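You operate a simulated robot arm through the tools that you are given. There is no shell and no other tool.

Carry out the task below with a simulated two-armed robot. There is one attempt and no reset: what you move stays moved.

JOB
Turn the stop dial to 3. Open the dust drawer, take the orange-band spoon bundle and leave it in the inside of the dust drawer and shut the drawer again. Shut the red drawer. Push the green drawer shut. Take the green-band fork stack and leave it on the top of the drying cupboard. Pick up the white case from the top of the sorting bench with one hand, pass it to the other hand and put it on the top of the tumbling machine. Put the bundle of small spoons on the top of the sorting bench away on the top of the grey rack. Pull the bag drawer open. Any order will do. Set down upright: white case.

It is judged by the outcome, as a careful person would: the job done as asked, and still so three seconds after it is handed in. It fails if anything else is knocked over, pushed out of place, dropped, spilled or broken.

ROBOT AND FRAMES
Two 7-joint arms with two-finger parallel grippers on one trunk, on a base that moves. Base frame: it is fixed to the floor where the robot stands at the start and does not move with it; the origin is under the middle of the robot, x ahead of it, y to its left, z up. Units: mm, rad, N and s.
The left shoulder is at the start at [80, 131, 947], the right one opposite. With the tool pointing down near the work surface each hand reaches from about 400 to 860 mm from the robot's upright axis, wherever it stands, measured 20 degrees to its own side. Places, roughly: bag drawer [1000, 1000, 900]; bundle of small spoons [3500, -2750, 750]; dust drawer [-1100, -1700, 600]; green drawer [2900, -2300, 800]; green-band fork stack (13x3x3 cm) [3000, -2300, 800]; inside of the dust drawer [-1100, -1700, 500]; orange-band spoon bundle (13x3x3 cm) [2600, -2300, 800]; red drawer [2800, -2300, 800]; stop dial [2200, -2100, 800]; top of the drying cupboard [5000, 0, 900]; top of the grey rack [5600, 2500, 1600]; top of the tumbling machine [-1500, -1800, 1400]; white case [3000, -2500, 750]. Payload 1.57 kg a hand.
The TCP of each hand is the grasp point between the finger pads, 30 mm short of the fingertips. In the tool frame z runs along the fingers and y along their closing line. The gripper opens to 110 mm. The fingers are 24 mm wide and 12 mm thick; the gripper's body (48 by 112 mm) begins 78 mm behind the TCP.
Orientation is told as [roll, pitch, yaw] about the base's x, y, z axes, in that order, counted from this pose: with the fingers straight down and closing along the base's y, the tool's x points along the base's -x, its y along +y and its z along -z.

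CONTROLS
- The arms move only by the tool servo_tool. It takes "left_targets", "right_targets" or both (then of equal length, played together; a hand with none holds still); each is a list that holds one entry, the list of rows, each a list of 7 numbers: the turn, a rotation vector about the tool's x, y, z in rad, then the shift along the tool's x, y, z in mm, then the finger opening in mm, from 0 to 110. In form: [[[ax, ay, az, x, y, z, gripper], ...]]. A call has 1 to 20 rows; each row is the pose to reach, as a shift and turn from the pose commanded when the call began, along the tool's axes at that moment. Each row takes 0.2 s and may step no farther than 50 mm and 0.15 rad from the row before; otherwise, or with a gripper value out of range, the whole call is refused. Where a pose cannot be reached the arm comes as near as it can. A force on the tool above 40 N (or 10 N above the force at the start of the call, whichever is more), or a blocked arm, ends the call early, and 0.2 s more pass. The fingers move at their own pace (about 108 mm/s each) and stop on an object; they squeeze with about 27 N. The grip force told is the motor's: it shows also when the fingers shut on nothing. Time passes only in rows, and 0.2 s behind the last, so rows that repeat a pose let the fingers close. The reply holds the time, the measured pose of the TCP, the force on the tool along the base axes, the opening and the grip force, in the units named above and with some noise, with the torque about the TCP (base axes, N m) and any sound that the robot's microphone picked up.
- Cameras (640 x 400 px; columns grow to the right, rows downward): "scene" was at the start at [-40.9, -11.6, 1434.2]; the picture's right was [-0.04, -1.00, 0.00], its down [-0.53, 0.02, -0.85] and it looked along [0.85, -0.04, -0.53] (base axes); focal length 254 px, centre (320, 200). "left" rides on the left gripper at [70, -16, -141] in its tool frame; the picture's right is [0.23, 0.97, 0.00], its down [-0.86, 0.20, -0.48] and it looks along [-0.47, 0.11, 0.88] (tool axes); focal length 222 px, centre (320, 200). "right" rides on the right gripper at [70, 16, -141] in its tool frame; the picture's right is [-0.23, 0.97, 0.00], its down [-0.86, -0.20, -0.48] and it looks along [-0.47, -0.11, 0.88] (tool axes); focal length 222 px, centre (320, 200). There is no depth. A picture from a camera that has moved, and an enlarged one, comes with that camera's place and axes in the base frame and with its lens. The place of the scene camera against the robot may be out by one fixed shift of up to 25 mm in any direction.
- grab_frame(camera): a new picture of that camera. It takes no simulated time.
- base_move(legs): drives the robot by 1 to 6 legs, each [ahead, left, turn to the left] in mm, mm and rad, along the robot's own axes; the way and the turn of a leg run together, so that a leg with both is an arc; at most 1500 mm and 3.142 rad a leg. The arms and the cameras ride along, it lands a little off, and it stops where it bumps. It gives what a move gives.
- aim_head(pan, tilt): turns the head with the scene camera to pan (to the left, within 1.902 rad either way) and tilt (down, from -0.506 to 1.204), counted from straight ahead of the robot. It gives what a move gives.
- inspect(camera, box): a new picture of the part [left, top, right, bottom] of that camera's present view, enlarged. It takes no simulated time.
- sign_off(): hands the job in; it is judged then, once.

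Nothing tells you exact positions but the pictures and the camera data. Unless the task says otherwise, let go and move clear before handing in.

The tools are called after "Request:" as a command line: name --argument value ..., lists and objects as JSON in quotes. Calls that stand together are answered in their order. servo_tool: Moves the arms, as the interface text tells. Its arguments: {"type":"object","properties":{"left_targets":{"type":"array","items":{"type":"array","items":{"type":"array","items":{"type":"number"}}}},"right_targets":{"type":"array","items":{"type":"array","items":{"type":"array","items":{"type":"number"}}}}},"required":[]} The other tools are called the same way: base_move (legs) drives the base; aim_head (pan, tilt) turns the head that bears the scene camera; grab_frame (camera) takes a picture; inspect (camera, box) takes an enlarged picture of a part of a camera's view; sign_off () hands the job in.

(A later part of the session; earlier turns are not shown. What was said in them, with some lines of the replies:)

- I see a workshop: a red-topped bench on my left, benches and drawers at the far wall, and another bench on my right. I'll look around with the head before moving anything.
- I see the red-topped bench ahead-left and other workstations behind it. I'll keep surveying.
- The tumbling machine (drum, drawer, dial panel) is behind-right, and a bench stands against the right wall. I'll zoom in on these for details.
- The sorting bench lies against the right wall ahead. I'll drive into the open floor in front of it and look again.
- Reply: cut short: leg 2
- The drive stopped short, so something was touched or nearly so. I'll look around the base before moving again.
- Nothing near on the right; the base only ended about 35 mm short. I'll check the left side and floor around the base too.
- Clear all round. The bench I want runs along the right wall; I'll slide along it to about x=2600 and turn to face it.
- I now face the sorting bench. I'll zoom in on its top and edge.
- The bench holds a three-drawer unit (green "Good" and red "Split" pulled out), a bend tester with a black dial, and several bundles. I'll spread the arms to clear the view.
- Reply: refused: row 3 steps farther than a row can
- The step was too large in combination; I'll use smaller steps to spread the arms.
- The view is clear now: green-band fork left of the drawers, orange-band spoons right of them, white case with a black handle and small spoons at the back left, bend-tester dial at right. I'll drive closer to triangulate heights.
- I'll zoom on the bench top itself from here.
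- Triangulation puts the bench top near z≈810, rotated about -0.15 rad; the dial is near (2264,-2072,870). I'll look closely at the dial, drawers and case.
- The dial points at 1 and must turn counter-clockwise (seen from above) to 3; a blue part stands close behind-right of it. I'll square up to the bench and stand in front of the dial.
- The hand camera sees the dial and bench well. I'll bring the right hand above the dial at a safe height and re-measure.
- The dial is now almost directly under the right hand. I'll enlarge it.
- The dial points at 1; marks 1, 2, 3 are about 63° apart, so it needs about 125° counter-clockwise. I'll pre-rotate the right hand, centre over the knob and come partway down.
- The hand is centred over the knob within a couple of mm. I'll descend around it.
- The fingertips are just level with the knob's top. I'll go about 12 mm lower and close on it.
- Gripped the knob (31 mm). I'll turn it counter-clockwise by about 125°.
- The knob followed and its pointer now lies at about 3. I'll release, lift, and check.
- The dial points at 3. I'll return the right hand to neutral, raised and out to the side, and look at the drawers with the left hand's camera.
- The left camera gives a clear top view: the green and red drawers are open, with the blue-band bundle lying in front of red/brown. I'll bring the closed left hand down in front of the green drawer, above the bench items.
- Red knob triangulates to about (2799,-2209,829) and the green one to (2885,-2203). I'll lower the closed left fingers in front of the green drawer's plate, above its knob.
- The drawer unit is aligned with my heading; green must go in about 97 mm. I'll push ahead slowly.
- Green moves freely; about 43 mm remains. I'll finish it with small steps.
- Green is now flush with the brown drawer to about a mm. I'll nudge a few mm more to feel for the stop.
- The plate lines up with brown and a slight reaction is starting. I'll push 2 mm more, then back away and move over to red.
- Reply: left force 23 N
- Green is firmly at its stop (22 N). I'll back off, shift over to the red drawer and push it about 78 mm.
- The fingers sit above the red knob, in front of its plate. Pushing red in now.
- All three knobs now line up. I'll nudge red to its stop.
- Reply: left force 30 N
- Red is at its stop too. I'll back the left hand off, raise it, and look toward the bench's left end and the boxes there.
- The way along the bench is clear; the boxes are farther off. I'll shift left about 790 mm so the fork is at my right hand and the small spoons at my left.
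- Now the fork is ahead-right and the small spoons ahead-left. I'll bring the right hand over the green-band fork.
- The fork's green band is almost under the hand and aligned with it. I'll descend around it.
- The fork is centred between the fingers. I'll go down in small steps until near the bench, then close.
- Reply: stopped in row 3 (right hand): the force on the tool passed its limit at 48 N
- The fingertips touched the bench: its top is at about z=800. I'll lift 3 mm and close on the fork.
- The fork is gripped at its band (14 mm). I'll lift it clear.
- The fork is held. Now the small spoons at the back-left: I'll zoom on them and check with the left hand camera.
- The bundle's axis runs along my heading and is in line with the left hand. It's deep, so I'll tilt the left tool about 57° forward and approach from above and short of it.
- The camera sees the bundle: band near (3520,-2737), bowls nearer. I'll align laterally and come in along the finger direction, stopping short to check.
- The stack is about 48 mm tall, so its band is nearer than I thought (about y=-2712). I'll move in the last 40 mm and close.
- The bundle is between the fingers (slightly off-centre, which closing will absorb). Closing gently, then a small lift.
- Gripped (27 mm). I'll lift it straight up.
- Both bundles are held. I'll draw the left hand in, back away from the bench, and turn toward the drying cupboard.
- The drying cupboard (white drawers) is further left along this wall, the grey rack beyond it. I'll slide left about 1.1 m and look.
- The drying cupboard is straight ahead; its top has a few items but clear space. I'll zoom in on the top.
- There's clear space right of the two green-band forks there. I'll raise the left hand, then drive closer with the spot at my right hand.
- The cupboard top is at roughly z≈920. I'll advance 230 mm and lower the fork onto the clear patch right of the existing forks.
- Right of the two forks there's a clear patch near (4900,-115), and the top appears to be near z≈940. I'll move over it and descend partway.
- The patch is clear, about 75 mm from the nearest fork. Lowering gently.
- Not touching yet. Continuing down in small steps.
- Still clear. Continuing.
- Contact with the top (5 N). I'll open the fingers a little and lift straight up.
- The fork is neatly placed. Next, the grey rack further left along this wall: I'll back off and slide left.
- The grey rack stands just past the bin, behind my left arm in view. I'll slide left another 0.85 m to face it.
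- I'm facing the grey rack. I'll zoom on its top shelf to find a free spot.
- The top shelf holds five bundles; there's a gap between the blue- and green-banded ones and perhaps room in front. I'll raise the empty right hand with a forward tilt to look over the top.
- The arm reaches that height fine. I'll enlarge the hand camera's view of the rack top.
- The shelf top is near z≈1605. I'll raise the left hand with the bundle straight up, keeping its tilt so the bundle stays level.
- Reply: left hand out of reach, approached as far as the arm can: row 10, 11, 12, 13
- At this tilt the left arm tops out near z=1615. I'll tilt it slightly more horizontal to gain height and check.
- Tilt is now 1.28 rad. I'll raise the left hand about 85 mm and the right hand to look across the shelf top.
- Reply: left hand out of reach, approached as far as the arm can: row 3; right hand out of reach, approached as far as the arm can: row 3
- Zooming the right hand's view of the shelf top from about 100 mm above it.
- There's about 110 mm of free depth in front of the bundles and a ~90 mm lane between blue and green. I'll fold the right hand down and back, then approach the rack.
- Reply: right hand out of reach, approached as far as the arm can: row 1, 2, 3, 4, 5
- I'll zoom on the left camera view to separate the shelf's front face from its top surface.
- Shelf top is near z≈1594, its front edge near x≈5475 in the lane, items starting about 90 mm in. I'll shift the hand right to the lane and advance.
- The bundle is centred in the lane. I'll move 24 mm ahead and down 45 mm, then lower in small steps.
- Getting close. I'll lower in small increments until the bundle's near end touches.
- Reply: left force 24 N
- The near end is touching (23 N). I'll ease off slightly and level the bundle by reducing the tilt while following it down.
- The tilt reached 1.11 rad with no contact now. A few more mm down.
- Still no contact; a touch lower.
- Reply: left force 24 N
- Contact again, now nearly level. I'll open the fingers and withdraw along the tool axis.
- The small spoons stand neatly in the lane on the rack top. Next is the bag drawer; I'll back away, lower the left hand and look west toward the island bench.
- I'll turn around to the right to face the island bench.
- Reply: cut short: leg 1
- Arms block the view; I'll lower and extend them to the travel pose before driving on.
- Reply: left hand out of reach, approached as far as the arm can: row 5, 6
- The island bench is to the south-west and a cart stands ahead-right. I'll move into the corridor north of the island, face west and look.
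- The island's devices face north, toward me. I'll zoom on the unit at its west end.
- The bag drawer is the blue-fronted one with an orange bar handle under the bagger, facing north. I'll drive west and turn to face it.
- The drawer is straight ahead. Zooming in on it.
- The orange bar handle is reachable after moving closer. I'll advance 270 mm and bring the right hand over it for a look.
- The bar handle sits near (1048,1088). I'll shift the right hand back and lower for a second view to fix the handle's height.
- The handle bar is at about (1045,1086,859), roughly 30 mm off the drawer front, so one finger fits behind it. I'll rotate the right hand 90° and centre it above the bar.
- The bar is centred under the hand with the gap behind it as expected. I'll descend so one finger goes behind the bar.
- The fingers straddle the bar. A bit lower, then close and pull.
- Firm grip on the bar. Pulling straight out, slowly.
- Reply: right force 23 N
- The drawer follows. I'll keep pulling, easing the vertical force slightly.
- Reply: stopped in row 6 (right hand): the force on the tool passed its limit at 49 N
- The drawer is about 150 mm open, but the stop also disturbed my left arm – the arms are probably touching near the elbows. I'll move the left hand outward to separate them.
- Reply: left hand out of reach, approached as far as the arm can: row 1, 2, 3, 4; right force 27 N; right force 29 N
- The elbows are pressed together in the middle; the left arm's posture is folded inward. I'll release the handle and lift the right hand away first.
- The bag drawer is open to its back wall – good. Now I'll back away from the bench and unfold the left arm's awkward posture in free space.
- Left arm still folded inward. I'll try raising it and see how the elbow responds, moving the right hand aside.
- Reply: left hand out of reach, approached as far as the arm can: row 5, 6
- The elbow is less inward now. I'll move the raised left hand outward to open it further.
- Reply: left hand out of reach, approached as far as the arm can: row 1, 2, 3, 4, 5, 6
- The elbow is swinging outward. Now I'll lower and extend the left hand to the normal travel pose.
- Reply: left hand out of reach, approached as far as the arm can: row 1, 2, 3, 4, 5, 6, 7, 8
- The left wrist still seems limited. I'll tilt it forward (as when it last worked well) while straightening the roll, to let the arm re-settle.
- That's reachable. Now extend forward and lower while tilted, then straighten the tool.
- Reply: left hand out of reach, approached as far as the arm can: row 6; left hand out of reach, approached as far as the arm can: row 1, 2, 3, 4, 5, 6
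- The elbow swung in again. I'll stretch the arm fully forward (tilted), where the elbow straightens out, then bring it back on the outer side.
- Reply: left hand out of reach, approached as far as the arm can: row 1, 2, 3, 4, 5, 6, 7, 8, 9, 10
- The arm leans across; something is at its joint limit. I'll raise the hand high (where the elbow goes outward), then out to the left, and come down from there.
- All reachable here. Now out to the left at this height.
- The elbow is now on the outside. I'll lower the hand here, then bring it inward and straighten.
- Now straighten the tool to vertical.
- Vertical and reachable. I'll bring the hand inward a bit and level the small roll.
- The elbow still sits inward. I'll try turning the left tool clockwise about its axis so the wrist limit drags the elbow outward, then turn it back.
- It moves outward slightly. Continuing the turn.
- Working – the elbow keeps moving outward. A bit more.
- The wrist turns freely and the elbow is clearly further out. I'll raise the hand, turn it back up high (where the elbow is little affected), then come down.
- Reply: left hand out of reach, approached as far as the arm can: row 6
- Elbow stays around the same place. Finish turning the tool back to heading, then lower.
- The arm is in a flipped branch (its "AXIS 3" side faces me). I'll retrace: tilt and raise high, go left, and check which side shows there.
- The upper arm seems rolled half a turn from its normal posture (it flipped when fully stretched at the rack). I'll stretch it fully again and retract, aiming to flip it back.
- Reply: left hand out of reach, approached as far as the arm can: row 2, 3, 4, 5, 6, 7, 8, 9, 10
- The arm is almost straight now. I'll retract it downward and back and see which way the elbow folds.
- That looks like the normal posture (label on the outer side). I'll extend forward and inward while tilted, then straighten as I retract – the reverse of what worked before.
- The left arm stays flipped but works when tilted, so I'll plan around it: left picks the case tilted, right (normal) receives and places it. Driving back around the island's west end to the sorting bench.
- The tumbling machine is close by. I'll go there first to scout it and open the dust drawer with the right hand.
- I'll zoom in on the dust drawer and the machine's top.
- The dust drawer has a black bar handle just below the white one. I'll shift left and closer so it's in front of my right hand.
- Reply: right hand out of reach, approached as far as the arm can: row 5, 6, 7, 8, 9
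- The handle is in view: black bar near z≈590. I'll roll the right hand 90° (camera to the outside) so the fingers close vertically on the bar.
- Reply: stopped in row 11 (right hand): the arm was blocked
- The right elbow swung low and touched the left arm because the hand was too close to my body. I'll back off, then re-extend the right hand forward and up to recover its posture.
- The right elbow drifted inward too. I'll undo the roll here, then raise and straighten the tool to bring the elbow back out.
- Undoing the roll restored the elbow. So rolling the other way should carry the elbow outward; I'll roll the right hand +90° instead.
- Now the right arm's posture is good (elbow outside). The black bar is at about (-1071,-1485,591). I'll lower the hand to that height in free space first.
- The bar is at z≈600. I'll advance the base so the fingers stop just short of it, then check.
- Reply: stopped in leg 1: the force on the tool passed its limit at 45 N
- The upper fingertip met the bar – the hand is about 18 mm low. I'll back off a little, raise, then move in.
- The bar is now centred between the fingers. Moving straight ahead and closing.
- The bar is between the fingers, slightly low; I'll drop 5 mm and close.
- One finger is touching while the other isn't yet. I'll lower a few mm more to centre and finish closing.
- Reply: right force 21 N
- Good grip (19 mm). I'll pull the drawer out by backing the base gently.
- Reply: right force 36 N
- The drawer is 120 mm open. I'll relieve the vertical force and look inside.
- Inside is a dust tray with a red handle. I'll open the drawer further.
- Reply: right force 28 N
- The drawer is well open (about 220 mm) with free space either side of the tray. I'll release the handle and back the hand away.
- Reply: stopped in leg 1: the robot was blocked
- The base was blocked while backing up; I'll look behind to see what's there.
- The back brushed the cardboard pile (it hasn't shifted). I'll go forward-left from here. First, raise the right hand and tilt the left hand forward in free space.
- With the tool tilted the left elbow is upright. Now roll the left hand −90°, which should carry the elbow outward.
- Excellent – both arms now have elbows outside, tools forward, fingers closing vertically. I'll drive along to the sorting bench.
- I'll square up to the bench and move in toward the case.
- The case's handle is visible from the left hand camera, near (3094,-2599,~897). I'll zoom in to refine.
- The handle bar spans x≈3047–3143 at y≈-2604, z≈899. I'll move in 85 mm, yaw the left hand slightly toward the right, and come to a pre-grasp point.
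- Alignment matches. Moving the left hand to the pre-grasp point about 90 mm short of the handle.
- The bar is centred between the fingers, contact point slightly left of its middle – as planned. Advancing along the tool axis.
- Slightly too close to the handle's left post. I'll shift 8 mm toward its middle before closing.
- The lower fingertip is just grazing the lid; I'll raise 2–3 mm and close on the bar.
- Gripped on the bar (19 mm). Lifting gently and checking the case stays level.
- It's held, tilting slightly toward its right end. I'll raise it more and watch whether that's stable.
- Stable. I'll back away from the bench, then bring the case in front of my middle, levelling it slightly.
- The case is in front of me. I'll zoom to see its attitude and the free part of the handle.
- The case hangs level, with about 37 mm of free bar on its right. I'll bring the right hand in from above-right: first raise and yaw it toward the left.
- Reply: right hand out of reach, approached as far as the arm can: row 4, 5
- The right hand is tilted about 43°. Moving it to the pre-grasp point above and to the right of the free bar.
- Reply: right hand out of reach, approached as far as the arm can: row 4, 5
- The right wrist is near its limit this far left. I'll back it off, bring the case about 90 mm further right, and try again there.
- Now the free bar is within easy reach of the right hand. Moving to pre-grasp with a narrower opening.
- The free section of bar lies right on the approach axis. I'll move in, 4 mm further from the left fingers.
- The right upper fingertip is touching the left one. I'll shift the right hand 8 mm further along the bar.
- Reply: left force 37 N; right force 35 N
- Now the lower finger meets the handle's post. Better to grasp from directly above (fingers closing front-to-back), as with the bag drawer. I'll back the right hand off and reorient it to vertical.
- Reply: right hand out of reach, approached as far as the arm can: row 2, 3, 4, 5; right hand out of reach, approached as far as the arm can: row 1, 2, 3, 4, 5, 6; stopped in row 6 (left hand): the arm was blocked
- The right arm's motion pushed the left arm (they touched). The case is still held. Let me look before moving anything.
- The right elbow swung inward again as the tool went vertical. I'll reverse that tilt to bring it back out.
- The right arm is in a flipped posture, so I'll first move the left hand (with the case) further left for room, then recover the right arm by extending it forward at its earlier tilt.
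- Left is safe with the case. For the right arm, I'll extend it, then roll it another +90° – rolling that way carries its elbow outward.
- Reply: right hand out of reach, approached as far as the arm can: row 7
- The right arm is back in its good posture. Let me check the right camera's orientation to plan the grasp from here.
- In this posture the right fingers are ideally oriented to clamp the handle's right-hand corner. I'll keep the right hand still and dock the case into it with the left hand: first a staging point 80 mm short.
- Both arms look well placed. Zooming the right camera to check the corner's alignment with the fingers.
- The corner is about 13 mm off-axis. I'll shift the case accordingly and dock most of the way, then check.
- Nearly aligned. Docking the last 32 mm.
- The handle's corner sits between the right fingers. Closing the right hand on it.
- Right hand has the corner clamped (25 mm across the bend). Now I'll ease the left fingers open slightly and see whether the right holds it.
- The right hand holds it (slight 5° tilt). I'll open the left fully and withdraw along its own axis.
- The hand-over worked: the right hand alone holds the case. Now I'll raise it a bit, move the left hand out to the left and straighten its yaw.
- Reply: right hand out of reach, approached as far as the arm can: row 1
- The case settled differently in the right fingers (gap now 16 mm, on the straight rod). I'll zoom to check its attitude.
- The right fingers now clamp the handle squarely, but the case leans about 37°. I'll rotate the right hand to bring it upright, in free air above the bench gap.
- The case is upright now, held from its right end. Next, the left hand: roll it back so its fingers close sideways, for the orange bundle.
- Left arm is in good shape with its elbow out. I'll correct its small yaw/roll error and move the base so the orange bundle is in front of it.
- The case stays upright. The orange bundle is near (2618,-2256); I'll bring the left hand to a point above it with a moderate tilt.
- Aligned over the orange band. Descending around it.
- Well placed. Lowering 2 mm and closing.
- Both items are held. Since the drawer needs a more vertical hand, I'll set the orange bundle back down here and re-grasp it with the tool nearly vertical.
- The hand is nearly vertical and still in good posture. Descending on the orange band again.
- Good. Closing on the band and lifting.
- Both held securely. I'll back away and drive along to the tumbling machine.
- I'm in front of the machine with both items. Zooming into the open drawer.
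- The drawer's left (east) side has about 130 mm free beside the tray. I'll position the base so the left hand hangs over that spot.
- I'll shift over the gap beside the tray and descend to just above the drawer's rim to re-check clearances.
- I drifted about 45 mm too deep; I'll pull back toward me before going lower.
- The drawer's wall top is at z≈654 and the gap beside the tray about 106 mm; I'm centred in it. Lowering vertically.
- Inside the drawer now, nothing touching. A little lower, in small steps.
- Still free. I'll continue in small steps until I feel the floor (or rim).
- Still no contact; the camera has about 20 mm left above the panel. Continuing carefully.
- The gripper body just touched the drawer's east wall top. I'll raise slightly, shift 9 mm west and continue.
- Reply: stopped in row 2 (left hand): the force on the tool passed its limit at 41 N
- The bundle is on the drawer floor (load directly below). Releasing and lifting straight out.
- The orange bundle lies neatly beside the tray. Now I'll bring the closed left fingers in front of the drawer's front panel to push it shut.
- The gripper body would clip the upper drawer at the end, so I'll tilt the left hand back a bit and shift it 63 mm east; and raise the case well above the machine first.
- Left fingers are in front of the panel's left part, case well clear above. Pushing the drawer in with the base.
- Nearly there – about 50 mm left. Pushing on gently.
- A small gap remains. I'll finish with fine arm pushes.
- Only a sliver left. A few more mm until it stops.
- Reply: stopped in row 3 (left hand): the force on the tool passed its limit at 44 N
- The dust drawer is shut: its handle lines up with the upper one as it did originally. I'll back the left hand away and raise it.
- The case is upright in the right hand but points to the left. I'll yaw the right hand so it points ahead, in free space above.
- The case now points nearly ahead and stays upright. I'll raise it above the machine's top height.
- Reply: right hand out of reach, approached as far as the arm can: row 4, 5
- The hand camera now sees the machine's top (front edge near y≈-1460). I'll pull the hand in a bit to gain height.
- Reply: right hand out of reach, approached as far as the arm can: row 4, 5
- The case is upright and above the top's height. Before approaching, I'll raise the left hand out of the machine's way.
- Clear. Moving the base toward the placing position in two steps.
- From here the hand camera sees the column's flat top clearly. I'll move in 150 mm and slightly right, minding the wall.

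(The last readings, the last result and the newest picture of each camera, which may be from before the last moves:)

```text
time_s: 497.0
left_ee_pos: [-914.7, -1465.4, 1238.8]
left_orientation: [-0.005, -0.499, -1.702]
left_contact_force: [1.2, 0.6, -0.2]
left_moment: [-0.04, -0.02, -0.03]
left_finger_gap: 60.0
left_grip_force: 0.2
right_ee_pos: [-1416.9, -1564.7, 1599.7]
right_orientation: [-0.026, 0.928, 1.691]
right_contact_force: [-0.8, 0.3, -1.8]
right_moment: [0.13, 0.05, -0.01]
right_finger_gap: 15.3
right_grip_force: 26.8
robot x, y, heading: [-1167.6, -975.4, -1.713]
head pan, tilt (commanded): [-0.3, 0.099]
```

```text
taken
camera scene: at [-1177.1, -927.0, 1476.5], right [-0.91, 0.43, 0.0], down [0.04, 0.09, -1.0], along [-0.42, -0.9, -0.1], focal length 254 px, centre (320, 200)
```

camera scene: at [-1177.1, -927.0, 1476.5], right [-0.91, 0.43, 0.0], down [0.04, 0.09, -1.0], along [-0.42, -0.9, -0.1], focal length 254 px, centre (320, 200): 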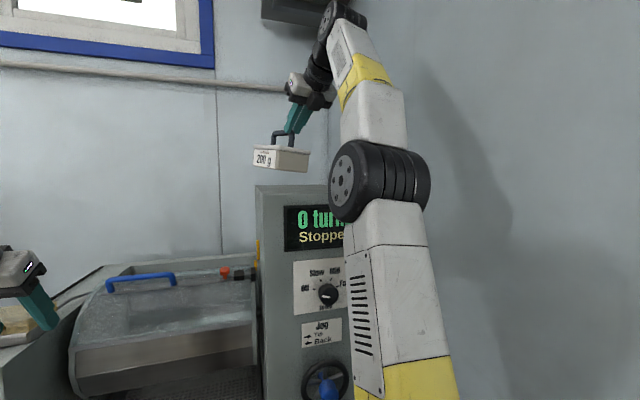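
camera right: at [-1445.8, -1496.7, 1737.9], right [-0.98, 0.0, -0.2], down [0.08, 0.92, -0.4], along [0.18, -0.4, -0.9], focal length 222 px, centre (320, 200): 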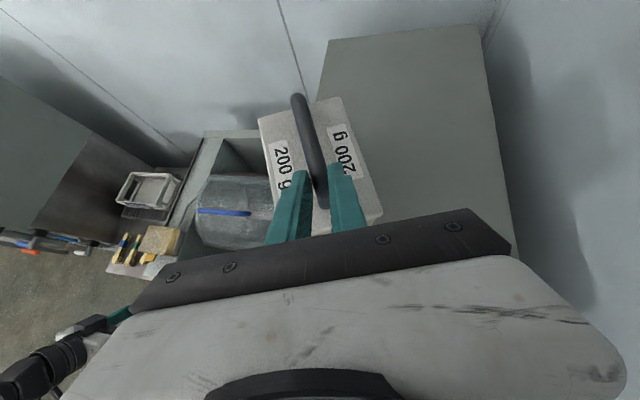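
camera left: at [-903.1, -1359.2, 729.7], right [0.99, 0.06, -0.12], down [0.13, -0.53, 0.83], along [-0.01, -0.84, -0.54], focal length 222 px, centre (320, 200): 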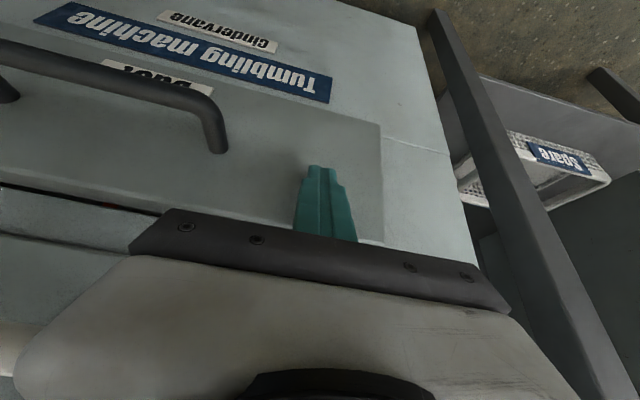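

The case is above the top but close to its left edge. I'll shift the hand 50 mm right and lower it partway.

Request:
servo_tool --right_targets '[[[0, 0, 0, -14, 24, 2, 8], [0, 0, 0, -28, 48, 3.5, 8], [0, 0, 0, -28, 48, 3.5, 8]]]'

Request:
grab_frame --camera "right"

Request:
inspect --camera "scene" --box '[230, 90, 400, 220]'

```text
time_s: 497.8
left_ee_pos: [-914.0, -1466.9, 1238.9]
left_orientation: [-0.005, -0.498, -1.702]
left_contact_force: [0.6, 0.0, -0.2]
left_moment: [-0.03, -0.01, -0.02]
left_finger_gap: 60.0
left_grip_force: 0.0
right_ee_pos: [-1467.4, -1557.4, 1571.8]
right_orientation: [-0.024, 0.928, 1.69]
right_contact_force: [-0.4, 0.4, -1.6]
right_moment: [0.15, 0.01, -0.03]
right_finger_gap: 15.4
right_grip_force: 27.4
robot x, y, heading: [-1166.3, -971.8, -1.712]
head pan, tilt (commanded): [-0.3, 0.099]
```

```text
taken
camera right: at [-1495.4, -1489.2, 1712.0], right [-0.98, 0.0, -0.2], down [0.08, 0.92, -0.4], along [0.18, -0.4, -0.9], focal length 222 px, centre (320, 200)
```

right: 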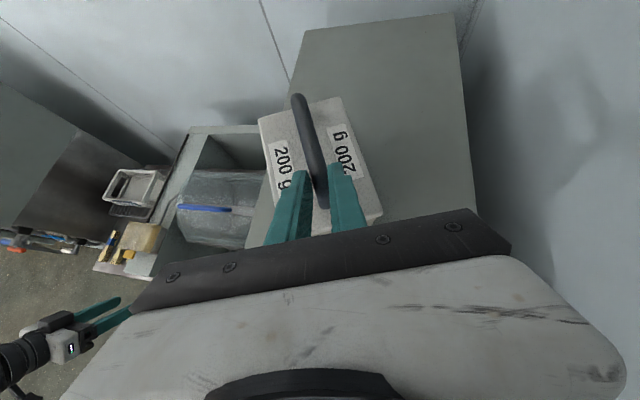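

```text
3.08 times, centred on (315, 155) of scene
camera zoom: at [-1177.2, -927.1, 1476.5], right [-0.91, 0.43, 0.0], down [0.04, 0.09, -0.99], along [-0.42, -0.9, -0.1], focal length 781 px, centre (335, 338)
```

zoom: 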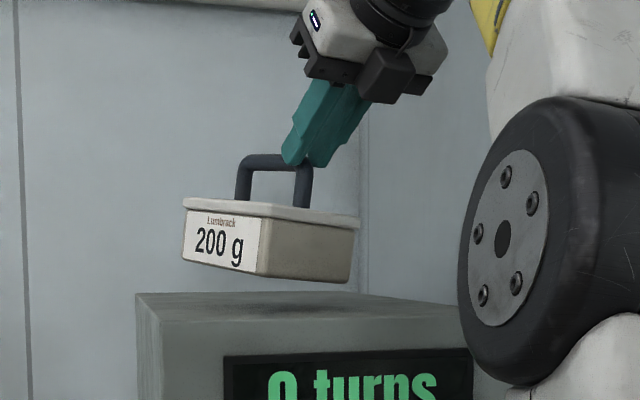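

The case is squarely above the top and level. Lowering gently.

Request:
servo_tool --right_targets '[[[0, 0, 0, -8, 0.2, 6, 8], [0, 0, 0, -16, 0.3, 12, 8], [0, 0, 0, -20, 0.4, 15, 8]]]'

Request:
servo_tool --right_targets '[[[0, 0, 0, -2.4, 0, 1.8, 8], [0, 0, 0, -4.9, 0, 3.6, 8]]]'

Request:
inspect --camera "scene" --box '[230, 90, 400, 220]'

```text
time_s: 498.6
left_ee_pos: [-915.2, -1465.4, 1238.1]
left_orientation: [-0.006, -0.499, -1.7]
left_contact_force: [-0.2, -0.1, 0.0]
left_moment: [-0.01, -0.01, 0.0]
left_finger_gap: 59.8
left_grip_force: 0.1
right_ee_pos: [-1466.8, -1557.8, 1549.3]
right_orientation: [-0.024, 0.931, 1.691]
right_contact_force: [0.3, 0.0, 0.8]
right_moment: [0.07, 0.12, -0.04]
right_finger_gap: 15.4
right_grip_force: 27.5
robot x, y, heading: [-1163.4, -974.0, -1.71]
head pan, tilt (commanded): [-0.3, 0.099]
```

```text
time_s: 499.2
left_ee_pos: [-913.9, -1466.1, 1237.8]
left_orientation: [-0.007, -0.498, -1.702]
left_contact_force: [-0.4, 0.3, -0.6]
left_moment: [-0.01, -0.02, -0.05]
left_finger_gap: 59.6
left_grip_force: 0.1
right_ee_pos: [-1465.2, -1557.7, 1544.4]
right_orientation: [-0.024, 0.934, 1.69]
right_contact_force: [3.7, -2.8, 17.1]
right_moment: [-0.33, 0.07, 0.22]
right_finger_gap: 15.9
right_grip_force: 27.0
robot x, y, heading: [-1168.0, -973.7, -1.709]
head pan, tilt (commanded): [-0.3, 0.099]
```

```text
3.08 times, centred on (315, 155) of scene
camera zoom: at [-1176.5, -926.7, 1476.5], right [-0.91, 0.43, 0.0], down [0.04, 0.09, -1.0], along [-0.42, -0.9, -0.1], focal length 781 px, centre (335, 338)
```

zoom: 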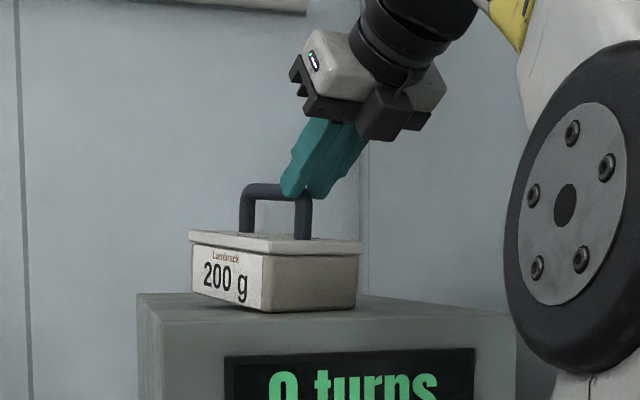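

The case rests flat on the top (17 N). Releasing and backing the hand away up and toward me.

Request:
servo_tool --right_targets '[[[0, 0, 0, 0.5, 0, -0.4, 8], [0, 0, 0, 0.8, 0, -0.6, 18], [0, 0, 0, 0.8, 0, -0.6, 26], [0, 0, 0, 0.8, 0, -0.6, 32], [0, 0, 0, 0.8, 0, -15, 34], [0, 0, 0, 0.8, 0, -40, 34], [0, 0, 0, 0.8, 0, -75, 34], [0, 0, 0, 0.8, 0, -110, 34]]]'

Request:
inspect --camera "scene" --box '[230, 90, 400, 220]'

Request:
grab_frame --camera "right"

```text
time_s: 501.0
left_ee_pos: [-914.3, -1466.6, 1238.0]
left_orientation: [-0.005, -0.499, -1.702]
left_contact_force: [-0.3, -0.5, -0.7]
left_moment: [0.01, 0.01, 0.01]
left_finger_gap: 60.0
left_grip_force: 0.1
right_ee_pos: [-1479.1, -1468.7, 1608.2]
right_orientation: [-0.025, 0.928, 1.689]
right_contact_force: [0.1, 0.1, -0.4]
right_moment: [-0.02, 0.0, -0.02]
right_finger_gap: 33.7
right_grip_force: 0.0
robot x, y, heading: [-1167.7, -975.1, -1.709]
head pan, tilt (commanded): [-0.3, 0.099]
```

```text
3.08 times, centred on (315, 155) of scene
camera zoom: at [-1177.1, -927.3, 1476.5], right [-0.91, 0.43, 0.0], down [0.04, 0.09, -0.99], along [-0.42, -0.9, -0.1], focal length 781 px, centre (335, 338)
```

zoom: 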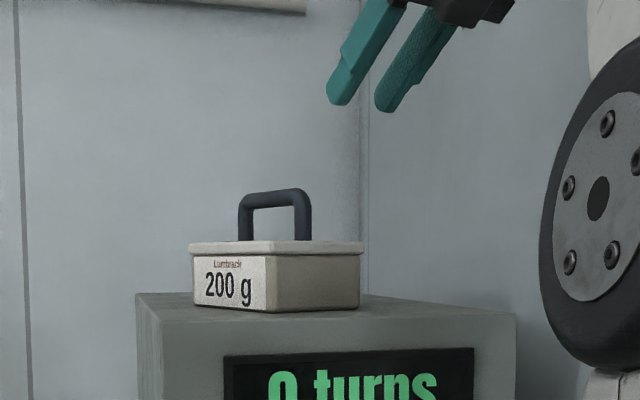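

```text
taken
camera right: at [-1507.7, -1401.8, 1748.2], right [-0.98, 0.0, -0.2], down [0.08, 0.92, -0.39], along [0.18, -0.4, -0.9], focal length 222 px, centre (320, 200)
```

right: 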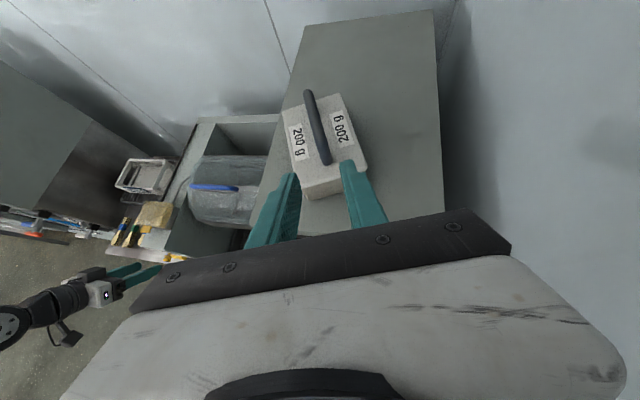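

The white case stands upright on the machine. I'll back away and take a final look at the machine.

Request:
base_move --legs '[[-300, 0, 0]]'

Request:
aim_head --pan -0.1 --tilt 0.4

Request:
grab_frame --camera "scene"

Request:
inspect --camera "scene" --box '[200, 40, 420, 300]'

```text
time_s: 503.0
left_ee_pos: [-874.8, -1174.2, 1239.8]
left_orientation: [-0.005, -0.5, -1.705]
left_contact_force: [-0.4, -0.8, 0.1]
left_moment: [-0.02, 0.0, -0.01]
left_finger_gap: 59.8
left_grip_force: 0.0
right_ee_pos: [-1439.8, -1174.8, 1609.6]
right_orientation: [-0.026, 0.928, 1.686]
right_contact_force: [0.1, 0.3, 0.7]
right_moment: [-0.03, 0.01, 0.01]
right_finger_gap: 33.8
right_grip_force: 0.0
robot x, y, heading: [-1126.1, -682.0, -1.71]
head pan, tilt (commanded): [-0.3, 0.099]
```

```text
time_s: 503.8
left_ee_pos: [-875.3, -1173.5, 1238.1]
left_orientation: [-0.003, -0.499, -1.706]
left_contact_force: [-0.6, 0.7, 0.9]
left_moment: [0.02, 0.01, 0.01]
left_finger_gap: 59.7
left_grip_force: 0.0
right_ee_pos: [-1439.3, -1176.3, 1609.3]
right_orientation: [-0.027, 0.929, 1.685]
right_contact_force: [0.6, 0.3, -0.4]
right_moment: [-0.03, 0.01, -0.04]
right_finger_gap: 34.0
right_grip_force: 0.0
robot x, y, heading: [-1126.0, -680.9, -1.71]
head pan, tilt (commanded): [-0.099, 0.4]
```

```text
taken
camera scene: at [-1118.3, -640.7, 1448.6], right [-0.97, 0.24, 0.0], down [0.09, 0.38, -0.92], along [-0.22, -0.89, -0.39], focal length 254 px, centre (320, 200)
```

scene: 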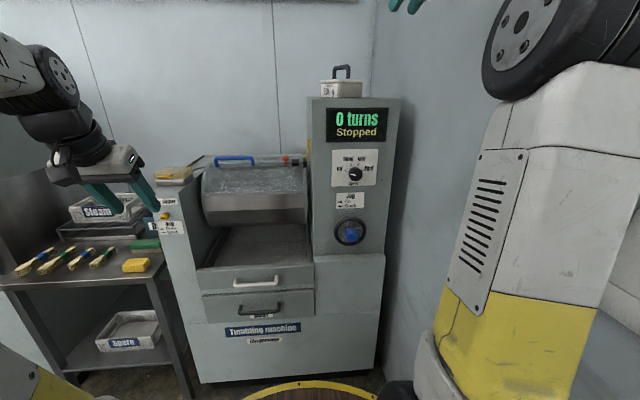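

```text
1.54 times, centred on (310, 170) of scene
camera zoom: at [-1118.3, -640.7, 1448.6], right [-0.97, 0.24, 0.0], down [0.09, 0.38, -0.92], along [-0.22, -0.89, -0.39], focal length 390 px, centre (335, 246)
```

zoom: 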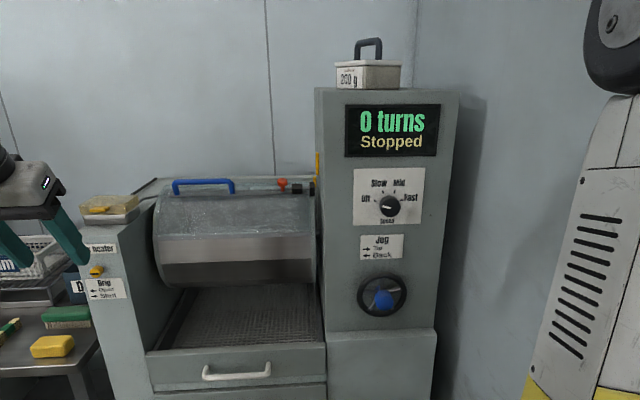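

Everything looks as intended. I'll zoom on the dust drawer to be sure it's fully shut.

Request:
inspect --camera "scene" --box '[180, 250, 340, 350]'

```text
4.00 times, centred on (260, 300) of scene
camera zoom: at [-1118.3, -640.7, 1448.6], right [-0.97, 0.24, 0.0], down [0.09, 0.38, -0.92], along [-0.22, -0.89, -0.39], focal length 1015 px, centre (560, -200)
```

zoom: 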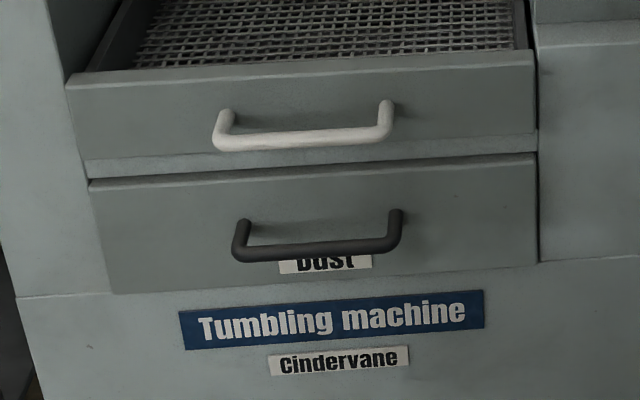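

The dust drawer is flush and shut. For certainty I'll move into the open and check the bag drawer from a distance.

Request:
base_move --legs '[[0, 1000, 0], [0, 0, 1.2]]'

Request:
aim_head --pan 1.4 --tilt 0.2

Request:
grab_frame --camera "scene"

```text
time_s: 512.1
left_ee_pos: [418.0, -758.8, 1237.5]
left_orientation: [-0.005, -0.5, -0.489]
left_contact_force: [-0.7, -0.6, -0.9]
left_moment: [0.01, 0.02, -0.01]
left_finger_gap: 59.9
left_grip_force: 0.0
right_ee_pos: [223.9, -1288.7, 1609.2]
right_orientation: [-0.026, 0.93, 2.902]
right_contact_force: [-0.1, -0.2, 0.0]
right_moment: [0.0, -0.02, -0.01]
right_finger_gap: 34.0
right_grip_force: 0.1
robot x, y, heading: [-133.5, -822.6, -0.499]
head pan, tilt (commanded): [-0.099, 0.4]
```

```text
time_s: 513.7
left_ee_pos: [419.2, -759.8, 1239.2]
left_orientation: [-0.005, -0.499, -0.491]
left_contact_force: [-0.2, -0.4, -0.7]
left_moment: [-0.01, -0.01, 0.04]
left_finger_gap: 60.0
left_grip_force: 0.0
right_ee_pos: [224.4, -1289.2, 1609.5]
right_orientation: [-0.027, 0.928, 2.9]
right_contact_force: [-0.4, 0.0, -0.2]
right_moment: [-0.01, 0.0, -0.01]
right_finger_gap: 33.9
right_grip_force: 0.1
robot x, y, heading: [-129.0, -821.6, -0.494]
head pan, tilt (commanded): [1.4, 0.201]
```

```text
taken
camera scene: at [-185.7, -690.1, 1467.1], right [0.78, -0.62, 0.0], down [-0.12, -0.16, -0.98], along [0.61, 0.77, -0.2], focal length 254 px, centre (320, 200)
```

scene: 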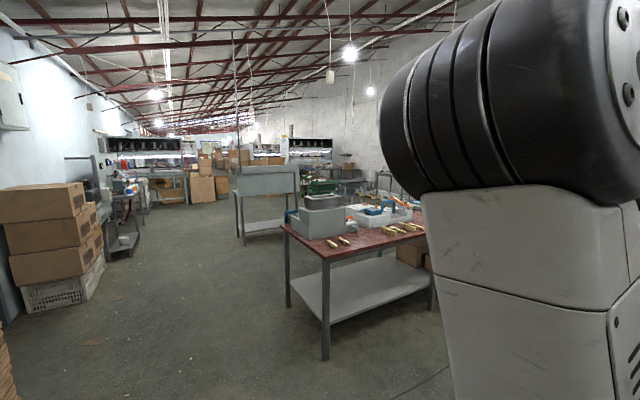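

Request:
inspect --camera "scene" --box '[270, 170, 430, 280]'

```text
3.64 times, centred on (350, 225) of scene
camera zoom: at [-185.7, -690.1, 1467.1], right [0.78, -0.62, 0.0], down [-0.12, -0.16, -0.98], along [0.61, 0.77, -0.2], focal length 923 px, centre (211, 109)
```

zoom: 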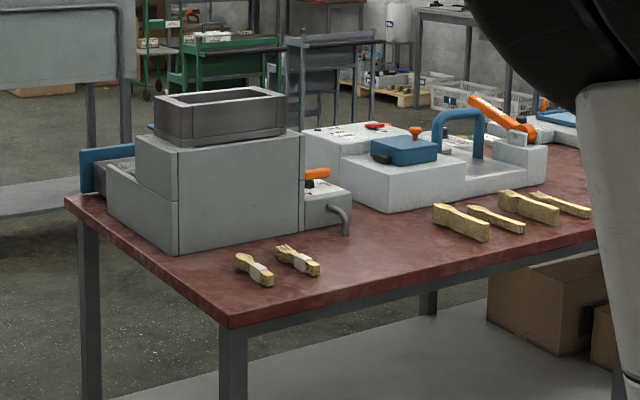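

The bag drawer is still open (about 150 mm, up against its stop). The rest has been checked along the way:
- The dial is on 3.
- The red, green and dust drawers are shut.
- The orange bundle is in the dust drawer.
- The fork stack is on the drying cupboard.
- The small spoons are on the grey rack.
- The white case is upright on the tumbling machine.

Both hands are empty and clear, so I'm handing in.

Request:
sign_off

```text
The job is handed in.
```

I did every part of the job and handed it in; the result hasn't come back yet.

| Task | Result |
|---|---|
| Stop dial | Turned from 1 to 3. |
| Dust drawer | Opened and pushed shut again, with the orange-band spoon bundle on its floor beside the dust tray. |
| Red and green drawers | Both pushed in to their stops. |
| Green-band fork stack | On top of the drying cupboard, to the right of the two forks already there. |
| White case | Lifted by its handle with the left hand, passed to the right hand in the air, and set upright on top of the tumbling machine. |
| Bundle of small spoons | On top of the grey rack, standing between the blue- and green-band bundles. |
| Bag drawer | Pulled out about 150 mm and seen still open from a distance at the end. |

- **Bag drawer travel:** it felt as though it reached its end, but my arms touched each other at that moment. I can't rule out that it goes a little further.
- **Cardboard pile:** the base brushed the pile near the tumbling machine while backing up. I saw no sign that it moved.
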